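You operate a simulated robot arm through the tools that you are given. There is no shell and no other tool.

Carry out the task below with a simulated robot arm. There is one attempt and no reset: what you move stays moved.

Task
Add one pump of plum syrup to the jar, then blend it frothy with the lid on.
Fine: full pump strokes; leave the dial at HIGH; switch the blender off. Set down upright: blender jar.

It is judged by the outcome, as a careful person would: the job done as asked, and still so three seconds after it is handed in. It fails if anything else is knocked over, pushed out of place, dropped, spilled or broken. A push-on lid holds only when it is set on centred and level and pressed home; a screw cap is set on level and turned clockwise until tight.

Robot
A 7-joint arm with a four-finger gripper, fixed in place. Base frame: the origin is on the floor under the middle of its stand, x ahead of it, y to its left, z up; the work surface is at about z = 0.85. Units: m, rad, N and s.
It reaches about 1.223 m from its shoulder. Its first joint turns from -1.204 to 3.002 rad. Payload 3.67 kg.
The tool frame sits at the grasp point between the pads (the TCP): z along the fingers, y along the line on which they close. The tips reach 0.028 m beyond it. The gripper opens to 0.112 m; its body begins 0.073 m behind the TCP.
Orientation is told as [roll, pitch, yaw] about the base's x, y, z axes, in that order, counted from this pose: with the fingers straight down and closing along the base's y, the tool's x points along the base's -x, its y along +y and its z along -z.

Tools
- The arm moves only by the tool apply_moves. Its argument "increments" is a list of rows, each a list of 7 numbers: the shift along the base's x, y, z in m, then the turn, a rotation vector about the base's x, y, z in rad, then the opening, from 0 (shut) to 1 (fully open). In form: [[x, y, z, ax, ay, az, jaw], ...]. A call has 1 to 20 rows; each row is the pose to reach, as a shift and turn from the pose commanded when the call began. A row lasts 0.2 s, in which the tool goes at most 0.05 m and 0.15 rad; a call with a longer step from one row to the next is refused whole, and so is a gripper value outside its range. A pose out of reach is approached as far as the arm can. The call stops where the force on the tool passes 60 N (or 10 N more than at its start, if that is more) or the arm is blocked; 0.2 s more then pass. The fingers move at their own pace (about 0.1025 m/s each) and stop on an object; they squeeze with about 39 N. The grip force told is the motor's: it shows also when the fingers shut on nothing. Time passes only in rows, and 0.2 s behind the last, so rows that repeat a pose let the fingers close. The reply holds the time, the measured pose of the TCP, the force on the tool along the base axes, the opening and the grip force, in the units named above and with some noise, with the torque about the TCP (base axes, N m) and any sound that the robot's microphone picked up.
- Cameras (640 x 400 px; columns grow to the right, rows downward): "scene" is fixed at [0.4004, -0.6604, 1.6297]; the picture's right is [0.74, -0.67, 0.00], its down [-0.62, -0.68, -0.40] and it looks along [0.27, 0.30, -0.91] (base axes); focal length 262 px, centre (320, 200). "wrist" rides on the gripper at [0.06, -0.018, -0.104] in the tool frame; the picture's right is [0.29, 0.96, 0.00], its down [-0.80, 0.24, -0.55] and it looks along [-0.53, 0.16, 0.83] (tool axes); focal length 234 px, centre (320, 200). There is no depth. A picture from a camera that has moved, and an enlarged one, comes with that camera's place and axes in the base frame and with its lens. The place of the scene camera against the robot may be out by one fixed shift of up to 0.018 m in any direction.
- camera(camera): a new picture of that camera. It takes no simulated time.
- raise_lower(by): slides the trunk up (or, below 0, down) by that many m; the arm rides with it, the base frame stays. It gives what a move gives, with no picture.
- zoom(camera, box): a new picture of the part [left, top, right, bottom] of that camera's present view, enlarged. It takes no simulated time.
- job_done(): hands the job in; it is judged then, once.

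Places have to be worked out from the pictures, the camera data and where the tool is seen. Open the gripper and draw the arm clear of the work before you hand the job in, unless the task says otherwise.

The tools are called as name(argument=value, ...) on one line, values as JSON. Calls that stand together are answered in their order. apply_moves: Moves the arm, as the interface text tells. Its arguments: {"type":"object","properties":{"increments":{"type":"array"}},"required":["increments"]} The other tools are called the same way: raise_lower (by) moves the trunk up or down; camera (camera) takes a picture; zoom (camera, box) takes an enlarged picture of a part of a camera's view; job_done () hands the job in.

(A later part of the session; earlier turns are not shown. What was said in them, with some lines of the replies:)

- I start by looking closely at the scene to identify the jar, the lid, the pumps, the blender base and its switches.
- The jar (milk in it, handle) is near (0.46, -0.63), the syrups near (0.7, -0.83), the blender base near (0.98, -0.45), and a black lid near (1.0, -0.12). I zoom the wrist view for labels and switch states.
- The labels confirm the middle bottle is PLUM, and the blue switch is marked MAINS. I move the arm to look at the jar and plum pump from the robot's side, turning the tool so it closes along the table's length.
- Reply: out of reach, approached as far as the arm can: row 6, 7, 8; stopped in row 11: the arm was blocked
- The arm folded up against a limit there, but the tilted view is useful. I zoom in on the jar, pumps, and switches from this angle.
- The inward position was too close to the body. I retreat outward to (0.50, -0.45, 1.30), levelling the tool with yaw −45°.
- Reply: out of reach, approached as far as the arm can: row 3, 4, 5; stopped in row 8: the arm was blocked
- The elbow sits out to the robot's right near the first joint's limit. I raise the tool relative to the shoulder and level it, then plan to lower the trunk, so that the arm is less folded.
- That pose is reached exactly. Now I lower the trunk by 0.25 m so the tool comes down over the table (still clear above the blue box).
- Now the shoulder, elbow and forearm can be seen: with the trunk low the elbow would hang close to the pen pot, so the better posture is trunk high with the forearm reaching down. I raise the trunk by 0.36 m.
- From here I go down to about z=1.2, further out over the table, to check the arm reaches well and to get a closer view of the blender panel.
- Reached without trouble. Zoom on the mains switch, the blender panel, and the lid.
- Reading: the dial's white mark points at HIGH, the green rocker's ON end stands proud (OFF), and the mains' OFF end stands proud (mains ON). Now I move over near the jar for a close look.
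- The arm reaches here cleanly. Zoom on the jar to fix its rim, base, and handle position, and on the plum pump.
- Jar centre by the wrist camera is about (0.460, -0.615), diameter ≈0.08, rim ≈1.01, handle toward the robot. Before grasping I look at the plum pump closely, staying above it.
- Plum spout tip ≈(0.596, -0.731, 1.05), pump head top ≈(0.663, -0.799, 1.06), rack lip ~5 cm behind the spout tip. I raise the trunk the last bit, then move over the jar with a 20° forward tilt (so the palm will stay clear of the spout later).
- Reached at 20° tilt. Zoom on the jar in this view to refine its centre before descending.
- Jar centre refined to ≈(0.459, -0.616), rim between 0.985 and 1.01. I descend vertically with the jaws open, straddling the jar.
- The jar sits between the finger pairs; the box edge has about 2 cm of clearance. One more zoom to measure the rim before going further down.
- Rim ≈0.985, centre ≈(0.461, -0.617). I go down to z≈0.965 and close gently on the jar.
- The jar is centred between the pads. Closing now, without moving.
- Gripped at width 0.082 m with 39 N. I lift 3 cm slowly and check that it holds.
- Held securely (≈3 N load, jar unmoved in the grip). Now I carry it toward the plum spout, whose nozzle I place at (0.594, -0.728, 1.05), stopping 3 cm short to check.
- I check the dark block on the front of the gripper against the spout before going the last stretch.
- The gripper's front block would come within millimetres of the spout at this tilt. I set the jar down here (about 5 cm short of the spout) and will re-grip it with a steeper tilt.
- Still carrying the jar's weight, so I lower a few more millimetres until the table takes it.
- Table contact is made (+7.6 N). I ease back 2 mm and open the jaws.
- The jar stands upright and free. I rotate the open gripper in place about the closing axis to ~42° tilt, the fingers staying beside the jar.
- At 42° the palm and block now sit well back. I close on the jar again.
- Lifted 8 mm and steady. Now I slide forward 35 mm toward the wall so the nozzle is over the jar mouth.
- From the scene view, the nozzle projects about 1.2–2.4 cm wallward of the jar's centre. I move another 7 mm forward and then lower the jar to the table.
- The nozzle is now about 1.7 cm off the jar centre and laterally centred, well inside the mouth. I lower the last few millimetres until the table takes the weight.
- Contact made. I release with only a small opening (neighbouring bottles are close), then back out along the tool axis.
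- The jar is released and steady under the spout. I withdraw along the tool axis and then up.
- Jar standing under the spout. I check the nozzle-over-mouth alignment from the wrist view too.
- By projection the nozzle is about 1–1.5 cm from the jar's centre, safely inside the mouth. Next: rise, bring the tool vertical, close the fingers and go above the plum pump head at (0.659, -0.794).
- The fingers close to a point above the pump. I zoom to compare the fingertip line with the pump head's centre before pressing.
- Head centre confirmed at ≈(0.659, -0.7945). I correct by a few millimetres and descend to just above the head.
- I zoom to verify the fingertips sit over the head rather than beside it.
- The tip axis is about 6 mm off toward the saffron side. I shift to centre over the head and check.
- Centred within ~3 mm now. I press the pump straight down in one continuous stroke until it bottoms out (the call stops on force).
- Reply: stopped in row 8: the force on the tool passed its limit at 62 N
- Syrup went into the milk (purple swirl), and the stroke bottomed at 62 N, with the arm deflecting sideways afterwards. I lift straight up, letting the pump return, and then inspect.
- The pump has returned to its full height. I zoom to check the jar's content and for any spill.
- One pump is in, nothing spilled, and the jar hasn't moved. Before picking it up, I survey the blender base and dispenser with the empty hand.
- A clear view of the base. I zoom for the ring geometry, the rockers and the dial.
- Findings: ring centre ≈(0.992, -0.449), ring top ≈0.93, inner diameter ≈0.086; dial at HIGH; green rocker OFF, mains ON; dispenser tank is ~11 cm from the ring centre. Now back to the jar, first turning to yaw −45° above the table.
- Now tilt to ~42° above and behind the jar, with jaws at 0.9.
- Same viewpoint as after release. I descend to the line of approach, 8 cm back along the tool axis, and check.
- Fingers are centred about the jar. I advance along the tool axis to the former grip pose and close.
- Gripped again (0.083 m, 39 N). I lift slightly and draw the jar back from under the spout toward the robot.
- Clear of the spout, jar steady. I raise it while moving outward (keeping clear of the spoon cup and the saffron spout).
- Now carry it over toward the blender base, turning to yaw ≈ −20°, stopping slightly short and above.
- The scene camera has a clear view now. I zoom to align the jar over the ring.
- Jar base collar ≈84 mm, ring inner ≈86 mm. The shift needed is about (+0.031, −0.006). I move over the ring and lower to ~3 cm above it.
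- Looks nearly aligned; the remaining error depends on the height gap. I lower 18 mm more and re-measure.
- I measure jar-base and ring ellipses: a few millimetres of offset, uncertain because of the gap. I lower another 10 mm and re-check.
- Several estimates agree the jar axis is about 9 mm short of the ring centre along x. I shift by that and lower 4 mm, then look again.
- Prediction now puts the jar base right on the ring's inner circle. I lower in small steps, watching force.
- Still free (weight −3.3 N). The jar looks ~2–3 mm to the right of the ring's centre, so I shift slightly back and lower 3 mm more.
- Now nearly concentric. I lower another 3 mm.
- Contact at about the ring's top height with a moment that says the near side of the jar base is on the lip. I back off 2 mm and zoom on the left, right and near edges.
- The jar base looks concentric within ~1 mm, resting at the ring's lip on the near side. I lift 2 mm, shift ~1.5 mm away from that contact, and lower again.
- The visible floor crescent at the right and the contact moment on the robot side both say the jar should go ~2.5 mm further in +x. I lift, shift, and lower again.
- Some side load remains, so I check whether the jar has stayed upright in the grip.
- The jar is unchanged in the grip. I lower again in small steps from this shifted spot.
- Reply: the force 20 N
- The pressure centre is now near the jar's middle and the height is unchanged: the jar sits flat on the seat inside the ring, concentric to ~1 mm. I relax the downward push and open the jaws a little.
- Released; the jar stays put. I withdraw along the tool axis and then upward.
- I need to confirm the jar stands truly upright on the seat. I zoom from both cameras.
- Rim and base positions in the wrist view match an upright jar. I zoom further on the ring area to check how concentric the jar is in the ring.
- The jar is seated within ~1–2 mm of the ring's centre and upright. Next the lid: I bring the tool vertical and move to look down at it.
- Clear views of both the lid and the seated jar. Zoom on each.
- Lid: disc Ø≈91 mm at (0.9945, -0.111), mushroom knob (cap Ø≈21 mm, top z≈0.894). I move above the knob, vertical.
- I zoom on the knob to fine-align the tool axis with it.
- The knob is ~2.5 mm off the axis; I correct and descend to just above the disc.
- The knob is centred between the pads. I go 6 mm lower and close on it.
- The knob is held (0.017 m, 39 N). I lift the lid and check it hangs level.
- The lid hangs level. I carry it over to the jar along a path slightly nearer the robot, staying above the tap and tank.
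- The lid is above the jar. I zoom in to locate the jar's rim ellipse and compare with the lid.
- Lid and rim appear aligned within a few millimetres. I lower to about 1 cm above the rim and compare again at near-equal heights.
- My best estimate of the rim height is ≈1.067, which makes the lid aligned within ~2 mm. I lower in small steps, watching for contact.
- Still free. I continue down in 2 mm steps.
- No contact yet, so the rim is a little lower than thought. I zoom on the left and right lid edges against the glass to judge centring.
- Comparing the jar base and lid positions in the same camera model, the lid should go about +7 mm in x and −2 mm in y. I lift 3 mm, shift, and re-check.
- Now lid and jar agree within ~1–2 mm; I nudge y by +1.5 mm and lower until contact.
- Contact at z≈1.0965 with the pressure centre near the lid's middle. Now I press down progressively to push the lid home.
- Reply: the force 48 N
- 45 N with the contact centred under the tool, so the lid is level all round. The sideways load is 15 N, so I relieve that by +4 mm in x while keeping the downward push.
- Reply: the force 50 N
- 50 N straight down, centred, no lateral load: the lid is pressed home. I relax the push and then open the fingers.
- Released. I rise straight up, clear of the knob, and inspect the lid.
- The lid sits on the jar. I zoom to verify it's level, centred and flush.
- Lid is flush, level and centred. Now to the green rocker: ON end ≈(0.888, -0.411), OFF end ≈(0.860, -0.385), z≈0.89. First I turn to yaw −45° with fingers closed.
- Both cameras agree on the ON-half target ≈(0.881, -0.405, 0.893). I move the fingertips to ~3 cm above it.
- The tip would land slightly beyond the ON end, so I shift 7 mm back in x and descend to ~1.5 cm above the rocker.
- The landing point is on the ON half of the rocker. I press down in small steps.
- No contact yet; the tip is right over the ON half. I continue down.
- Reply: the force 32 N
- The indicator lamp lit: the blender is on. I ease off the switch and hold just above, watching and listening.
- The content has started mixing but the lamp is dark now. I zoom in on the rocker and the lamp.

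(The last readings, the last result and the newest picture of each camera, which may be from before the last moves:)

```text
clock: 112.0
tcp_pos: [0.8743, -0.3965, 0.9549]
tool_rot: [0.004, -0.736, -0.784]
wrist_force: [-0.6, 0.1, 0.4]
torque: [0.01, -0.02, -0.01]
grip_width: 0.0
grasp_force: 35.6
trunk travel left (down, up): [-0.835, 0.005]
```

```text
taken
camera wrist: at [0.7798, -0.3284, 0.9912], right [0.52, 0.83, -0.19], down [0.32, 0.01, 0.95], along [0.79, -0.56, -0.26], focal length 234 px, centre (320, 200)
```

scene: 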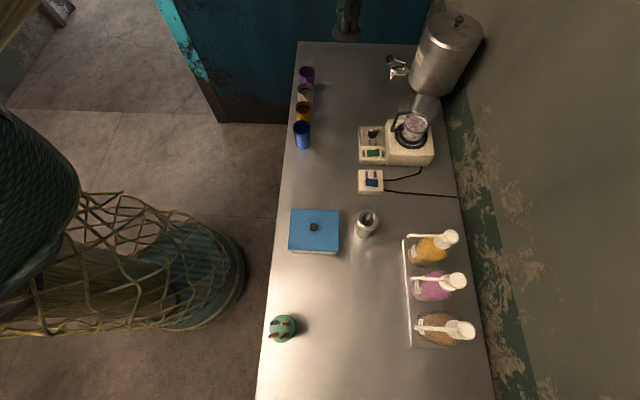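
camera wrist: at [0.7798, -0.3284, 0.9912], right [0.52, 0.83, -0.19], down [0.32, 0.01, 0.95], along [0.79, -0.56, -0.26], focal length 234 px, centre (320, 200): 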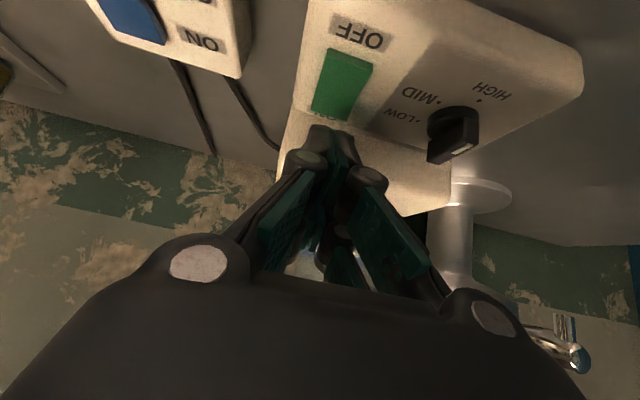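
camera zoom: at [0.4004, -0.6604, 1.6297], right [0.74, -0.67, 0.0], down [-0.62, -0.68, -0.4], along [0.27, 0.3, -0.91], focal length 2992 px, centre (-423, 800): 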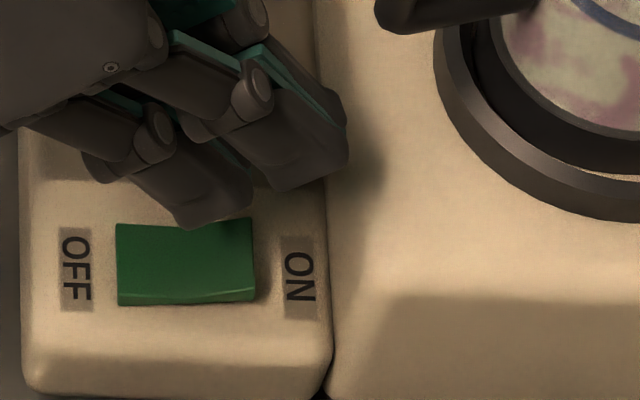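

The rocker sprang back to OFF: it only runs while held. I press the ON side again and hold it for several seconds.

apply_moves(increments=[[0.005, -0.005, -0.01, 0, 0, 0, 0], [0.005, -0.005, -0.02, 0, 0, 0, 0], [0.005, -0.005, -0.026, 0, 0, 0, 0], [0.005, -0.005, -0.028, 0, 0, 0, 0], [0.005, -0.005, -0.028, 0, 0, 0, 0], [0.005, -0.005, -0.028, 0, 0, 0, 0], [0.005, -0.005, -0.028, 0, 0, 0, 0], [0.005, -0.005, -0.028, 0, 0, 0, 0]])

zoom(camera="scene", box=[350, 80, 450, 175])

```text
clock: 113.8
tcp_pos: [0.8793, -0.4022, 0.9285]
tool_rot: [0.004, -0.739, -0.784]
wrist_force: [13.2, -6.0, 21.4]
torque: [-0.16, -0.44, 0.02]
grip_width: 0.0057
grasp_force: 36.1
trunk travel left (down, up): [-0.835, 0.005]
```

```text
4.21 times, centred on (400, 128) of scene
camera zoom: at [0.4004, -0.6604, 1.6297], right [0.74, -0.67, 0.0], down [-0.62, -0.68, -0.4], along [0.27, 0.3, -0.91], focal length 1102 px, centre (-17, 505)
```

zoom: 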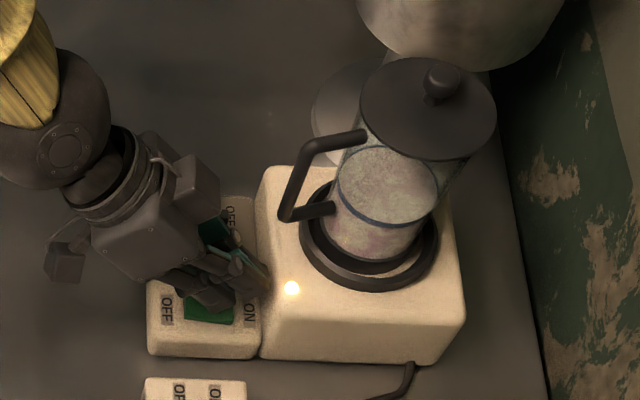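

Lamp lit and the contents are blending. I keep holding for another 3 s and check again.

apply_moves(increments=[[0, 0, 0, 0, 0, 0, 0], [0, 0, 0, 0, 0, 0, 0], [0, 0, 0, 0, 0, 0, 0], [0, 0, 0, 0, 0, 0, 0], [0, 0, 0, 0, 0, 0, 0], [0, 0, 0, 0, 0, 0, 0], [0, 0, 0, 0, 0, 0, 0], [0, 0, 0, 0, 0, 0, 0], [0, 0, 0, 0, 0, 0, 0], [0, 0, 0, 0, 0, 0, 0], [0, 0, 0, 0, 0, 0, 0], [0, 0, 0, 0, 0, 0, 0], [0, 0, 0, 0, 0, 0, 0], [0, 0, 0, 0, 0, 0, 0], [0, 0, 0, 0, 0, 0, 0]])

zoom(camera="scene", box=[385, 85, 445, 155])

```text
clock: 117.0
tcp_pos: [0.8782, -0.4011, 0.9292]
tool_rot: [0.004, -0.737, -0.785]
wrist_force: [17.1, -7.7, 35.2]
torque: [-0.23, -0.58, -0.03]
grip_width: 0.006
grasp_force: 35.8
trunk travel left (down, up): [-0.835, 0.005]
```

```text
5.71 times, centred on (415, 120) of scene
camera zoom: at [0.4004, -0.6604, 1.6297], right [0.74, -0.67, 0.0], down [-0.62, -0.68, -0.4], along [0.27, 0.3, -0.91], focal length 1496 px, centre (-223, 657)
```

zoom: 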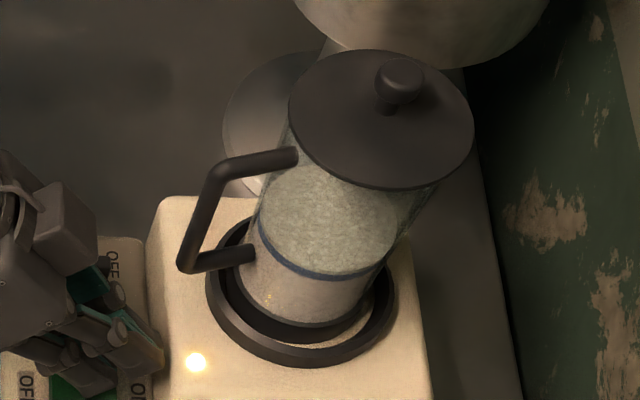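

A froth layer with bubbles has formed. I hold one more second to see if it is still changing.

apply_moves(increments=[[0, 0, 0.001, 0, 0, 0, 0], [0, 0, 0.001, 0, 0, 0, 0], [0, 0, 0.001, 0, 0, 0, 0], [0, 0, 0.001, 0, 0, 0, 0], [0, 0, 0.001, 0, 0, 0, 0]])

zoom(camera="scene", box=[385, 85, 445, 155])

zoom(camera="scene", box=[402, 105, 432, 142])

```text
clock: 118.2
tcp_pos: [0.8779, -0.4022, 0.9286]
tool_rot: [0.006, -0.735, -0.786]
wrist_force: [11.7, -5.1, 30.9]
torque: [-0.16, -0.35, -0.03]
grip_width: 0.0059
grasp_force: 35.1
trunk travel left (down, up): [-0.835, 0.005]
```

```text
5.71 times, centred on (415, 120) of scene
camera zoom: at [0.4004, -0.6604, 1.6297], right [0.74, -0.67, 0.0], down [-0.62, -0.68, -0.4], along [0.27, 0.3, -0.91], focal length 1496 px, centre (-223, 657)
```

zoom: 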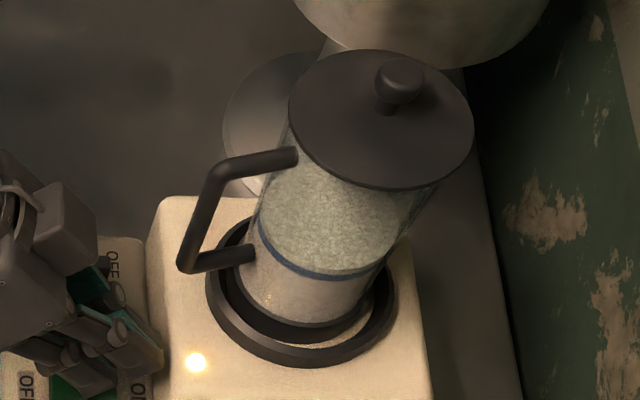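

```text
10.81 times, centred on (417, 124) of scene
camera zoom: at [0.4004, -0.6604, 1.6297], right [0.74, -0.67, 0.0], down [-0.62, -0.68, -0.4], along [0.27, 0.3, -0.91], focal length 2830 px, centre (-729, 1027)
```

zoom: 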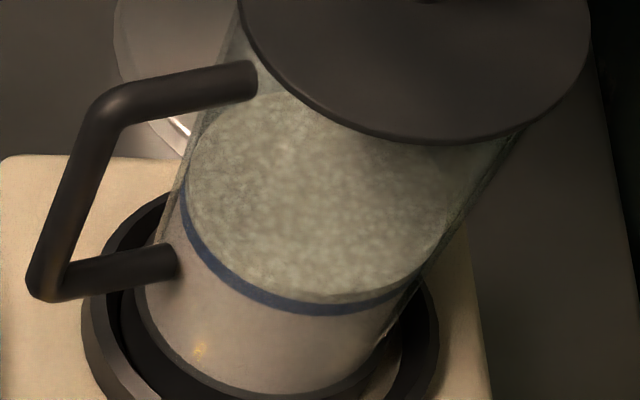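

The froth is still building slightly. I hold about one more second and compare.

apply_moves(increments=[[0, 0, 0, 0, 0, 0, 0], [0, 0, 0, 0, 0, 0, 0], [0, 0, 0, 0, 0, 0, 0], [0, 0, 0, 0, 0, 0, 0], [0, 0, 0, 0, 0, 0, 0]])

zoom(camera="scene", box=[402, 105, 432, 142])

```text
clock: 119.4
tcp_pos: [0.8782, -0.4012, 0.9293]
tool_rot: [0.004, -0.737, -0.787]
wrist_force: [7.2, -2.5, 27.8]
torque: [-0.11, -0.24, 0.05]
grip_width: 0.0058
grasp_force: 35.5
trunk travel left (down, up): [-0.835, 0.005]
```

```text
10.81 times, centred on (417, 124) of scene
camera zoom: at [0.4004, -0.6604, 1.6297], right [0.74, -0.67, 0.0], down [-0.62, -0.68, -0.4], along [0.27, 0.3, -0.91], focal length 2830 px, centre (-729, 1027)
```

zoom: 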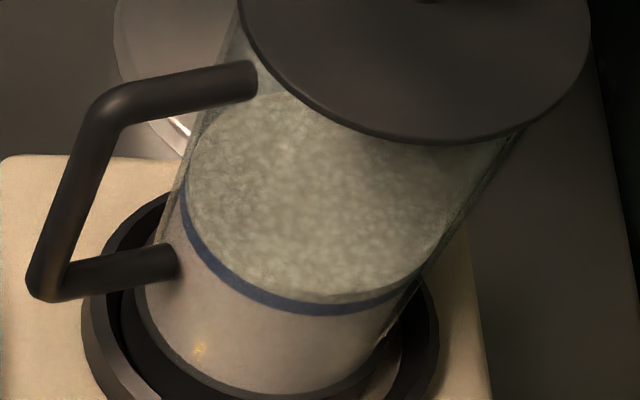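

No further change: it is fully frothy. I release the rocker and lift away.

apply_moves(increments=[[0, 0, 0.008, 0, 0, 0, 0], [0, 0, 0.02, 0, 0, 0, 0], [-0.01, 0.01, 0.05, 0, 0, 0, 0], [-0.03, 0.03, 0.09, 0, 0, 0, 0], [-0.05, 0.05, 0.13, 0, 0, 0, 0], [-0.07, 0.07, 0.17, 0, 0, 0, 0], [-0.07, 0.07, 0.17, 0, 0, 0, 0]])

zoom(camera="scene", box=[350, 80, 450, 175])

zoom(camera="scene", box=[354, 115, 394, 165])

camera(camera="wrist")

```text
clock: 121.0
tcp_pos: [0.8079, -0.3395, 1.0857]
tool_rot: [-0.006, -0.72, -0.792]
wrist_force: [0.5, -1.0, -0.3]
torque: [-0.03, -0.02, -0.01]
grip_width: 0.0
grasp_force: 35.9
trunk travel left (down, up): [-0.835, 0.005]
```

```text
4.21 times, centred on (400, 128) of scene
camera zoom: at [0.4004, -0.6604, 1.6297], right [0.74, -0.67, 0.0], down [-0.62, -0.68, -0.4], along [0.27, 0.3, -0.91], focal length 1102 px, centre (-17, 505)
```

zoom: 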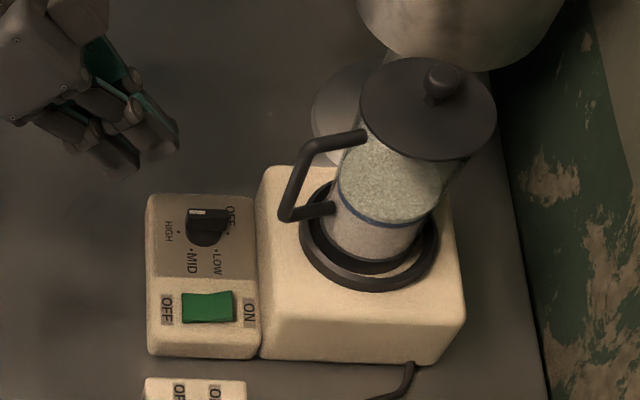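

```text
8.00 times, centred on (374, 140) of scene
camera zoom: at [0.4004, -0.6604, 1.6297], right [0.74, -0.67, 0.0], down [-0.62, -0.68, -0.4], along [0.27, 0.3, -0.91], focal length 2094 px, centre (-112, 680)
```

zoom: 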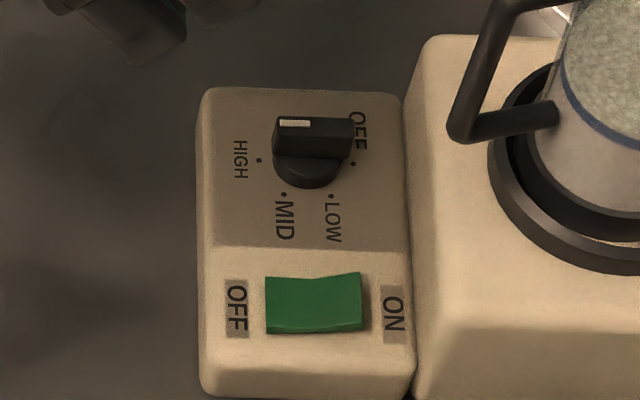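

```text
taken
camera wrist: at [0.7153, -0.2694, 1.1255], right [0.53, 0.83, -0.19], down [0.34, 0.0, 0.94], along [0.78, -0.56, -0.28], focal length 234 px, centre (320, 200)
```

wrist: 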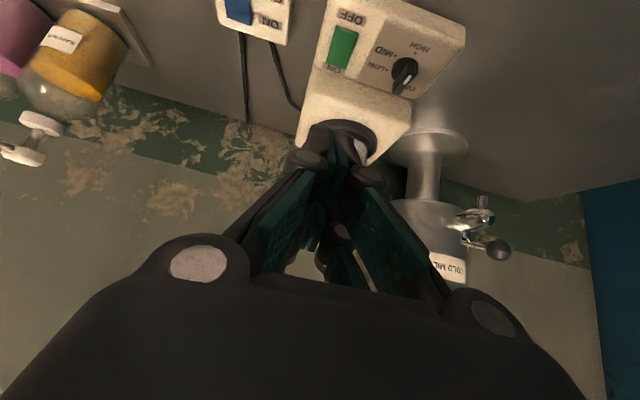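

Lamp off, rocker at OFF, dial at HIGH, frothy contents, lid on. I open the gripper and draw the arm clear, then do a last overview.

apply_moves(increments=[[-0.01, 0.015, 0.03, 0.06, 0.06, 0, 0.3], [-0.02, 0.03, 0.06, 0.13, 0.13, 0, 0.6], [-0.03, 0.045, 0.09, 0.2, 0.2, 0, 1], [-0.04, 0.06, 0.12, 0.27, 0.27, 0, 1], [-0.05, 0.075, 0.15, 0.34, 0.34, 0, 1], [-0.06, 0.09, 0.17, 0.41, 0.41, 0, 1], [-0.07, 0.1, 0.18, 0.46, 0.46, 0, 1], [-0.07, 0.1, 0.18, 0.5, 0.5, 0, 1], [-0.07, 0.1, 0.18, 0.5, 0.5, 0, 1]])

camera(camera="scene")

zoom(camera="scene", box=[350, 80, 450, 175])

camera(camera="wrist")

```text
clock: 121.8
tcp_pos: [0.7376, -0.3016, 1.0837]
tool_rot: [-0.097, -0.335, -0.771]
wrist_force: [1.0, -0.3, -0.6]
torque: [-0.02, -0.03, 0.01]
grip_width: 0.1117
grasp_force: 0.1
trunk travel left (down, up): [-0.835, 0.005]
stopped in row 4: the arm was blocked; the commanded pose is now the measured one
```

```text
taken
```

scene: 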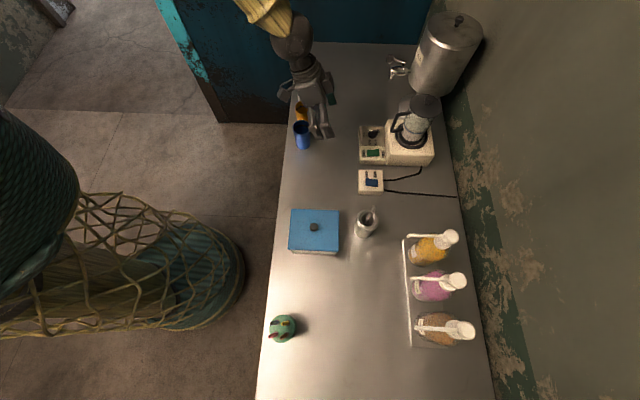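

```text
4.21 times, centred on (400, 128) of scene
camera zoom: at [0.4004, -0.6604, 1.6297], right [0.74, -0.67, 0.0], down [-0.62, -0.68, -0.4], along [0.27, 0.3, -0.91], focal length 1102 px, centre (-17, 505)
```

zoom: 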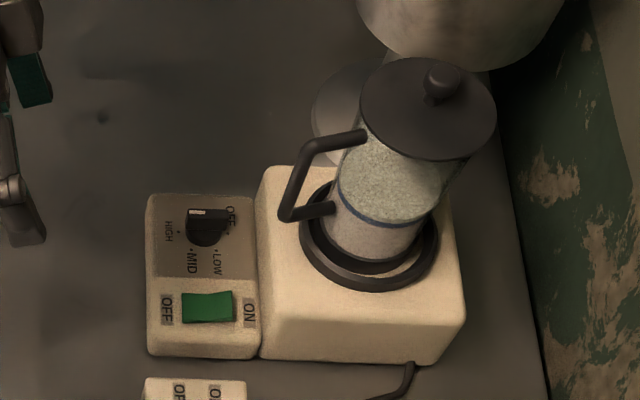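

```text
taken
camera wrist: at [0.6675, -0.2438, 1.1635], right [0.49, 0.85, -0.18], down [0.62, -0.19, 0.76], along [0.61, -0.49, -0.62], focal length 234 px, centre (320, 200)
```

wrist: 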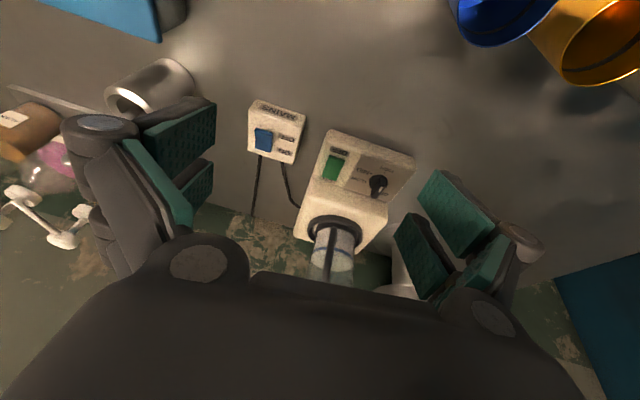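

The retreat stopped early (arm limit) with no force felt. I check the cups near the hand.

zoom(camera="scene", box=[260, 10, 380, 160])

zoom(camera="wrist", box=[400, 0, 640, 150])

```text
2.67 times, centred on (320, 85) of scene
camera zoom: at [0.4004, -0.6604, 1.6297], right [0.74, -0.67, 0.0], down [-0.62, -0.68, -0.4], along [0.27, 0.3, -0.91], focal length 698 px, centre (320, 507)
```

zoom: 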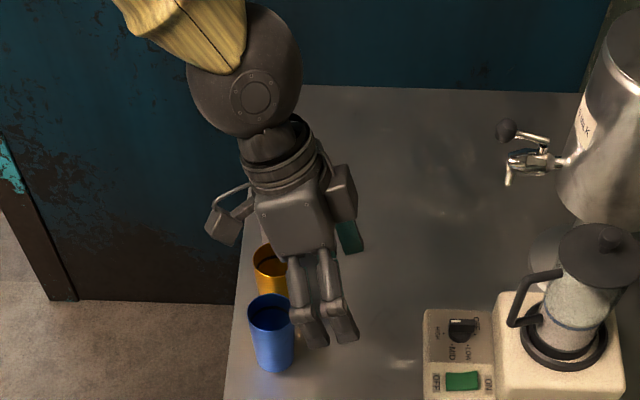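

```text
2.67 times, centred on (520, 75) of wrist
camera zoom: at [0.6675, -0.2438, 1.1635], right [0.49, 0.85, -0.18], down [0.62, -0.19, 0.76], along [0.61, -0.49, -0.62], focal length 624 px, centre (-213, 533)
```

zoom: 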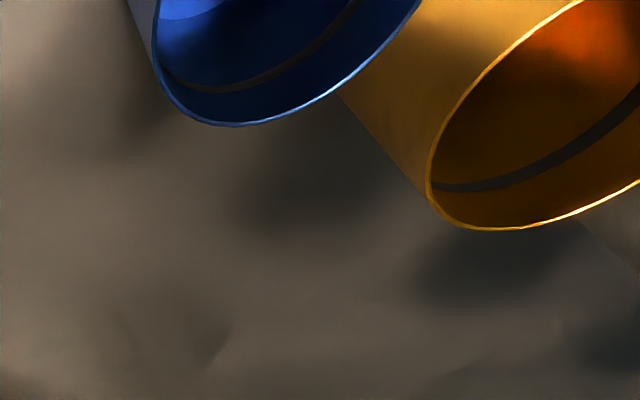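

Cups and everything else are where they were. I raise the hand straight up, clear of everything.

apply_moves(increments=[[0.005, -0.005, 0.03, 0, 0, 0, 1], [0.01, -0.01, 0.06, 0, 0, 0, 1], [0.015, -0.015, 0.09, 0, 0, 0, 1], [0.02, -0.02, 0.12, 0, 0, 0, 1], [0.02, -0.02, 0.15, 0, 0, 0, 1], [0.02, -0.02, 0.15, 0, 0, 0, 1]])

camera(camera="scene")

```text
clock: 123.2
tcp_pos: [0.7537, -0.3331, 1.2124]
tool_rot: [-0.103, -0.306, -0.791]
wrist_force: [-0.7, -0.2, 0.1]
torque: [-0.03, 0.01, -0.02]
grip_width: 0.1122
grasp_force: 0.0
trunk travel left (down, up): [-0.835, 0.005]
```

```text
taken
```

scene: 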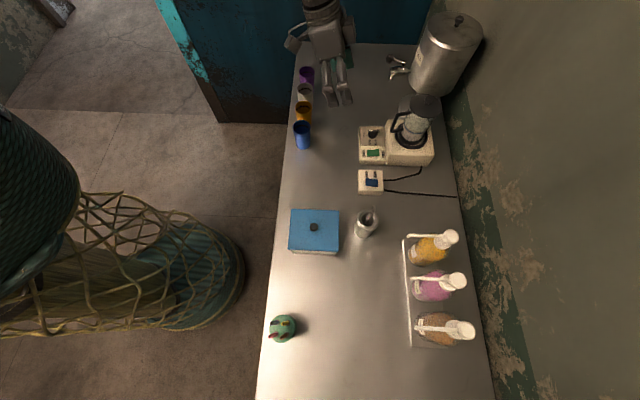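

Final check: all cups, bottles, the box, spoon cup and pen pot are in their places. The jar stands on the base with its lid on and frothy contents, the lamp is out, the dial is at HIGH, and the arm is clear with an open gripper. I hand the job in.

job_done()

```text
The job is handed in.
```

The milk in the jar has one pump of plum syrup and is blended frothy with the lid on. I've handed the job in, but haven't been told the result.

- **Syrup:** I pressed the plum pump once, down to its stop. The arm slipped sideways at the end of the press, but the pump came back to full height and nothing spilled.
- **Jar and lid:** the jar stands upright on the blender base. The lid is level and centred, and I pressed it down with about 50 N.
- **Blending:** the green switch only stays on while held, so I held it at HIGH for about 7 seconds, until the froth stopped changing.
- **Blender now:** the switch is at OFF, the lamp is out and the dial is at HIGH. I left the mains switch on, as I found it.
- **Everything else:** the cups, bottles, box, spoon cup and pen pot are where they were. The gripper is open and the arm is clear of the work.
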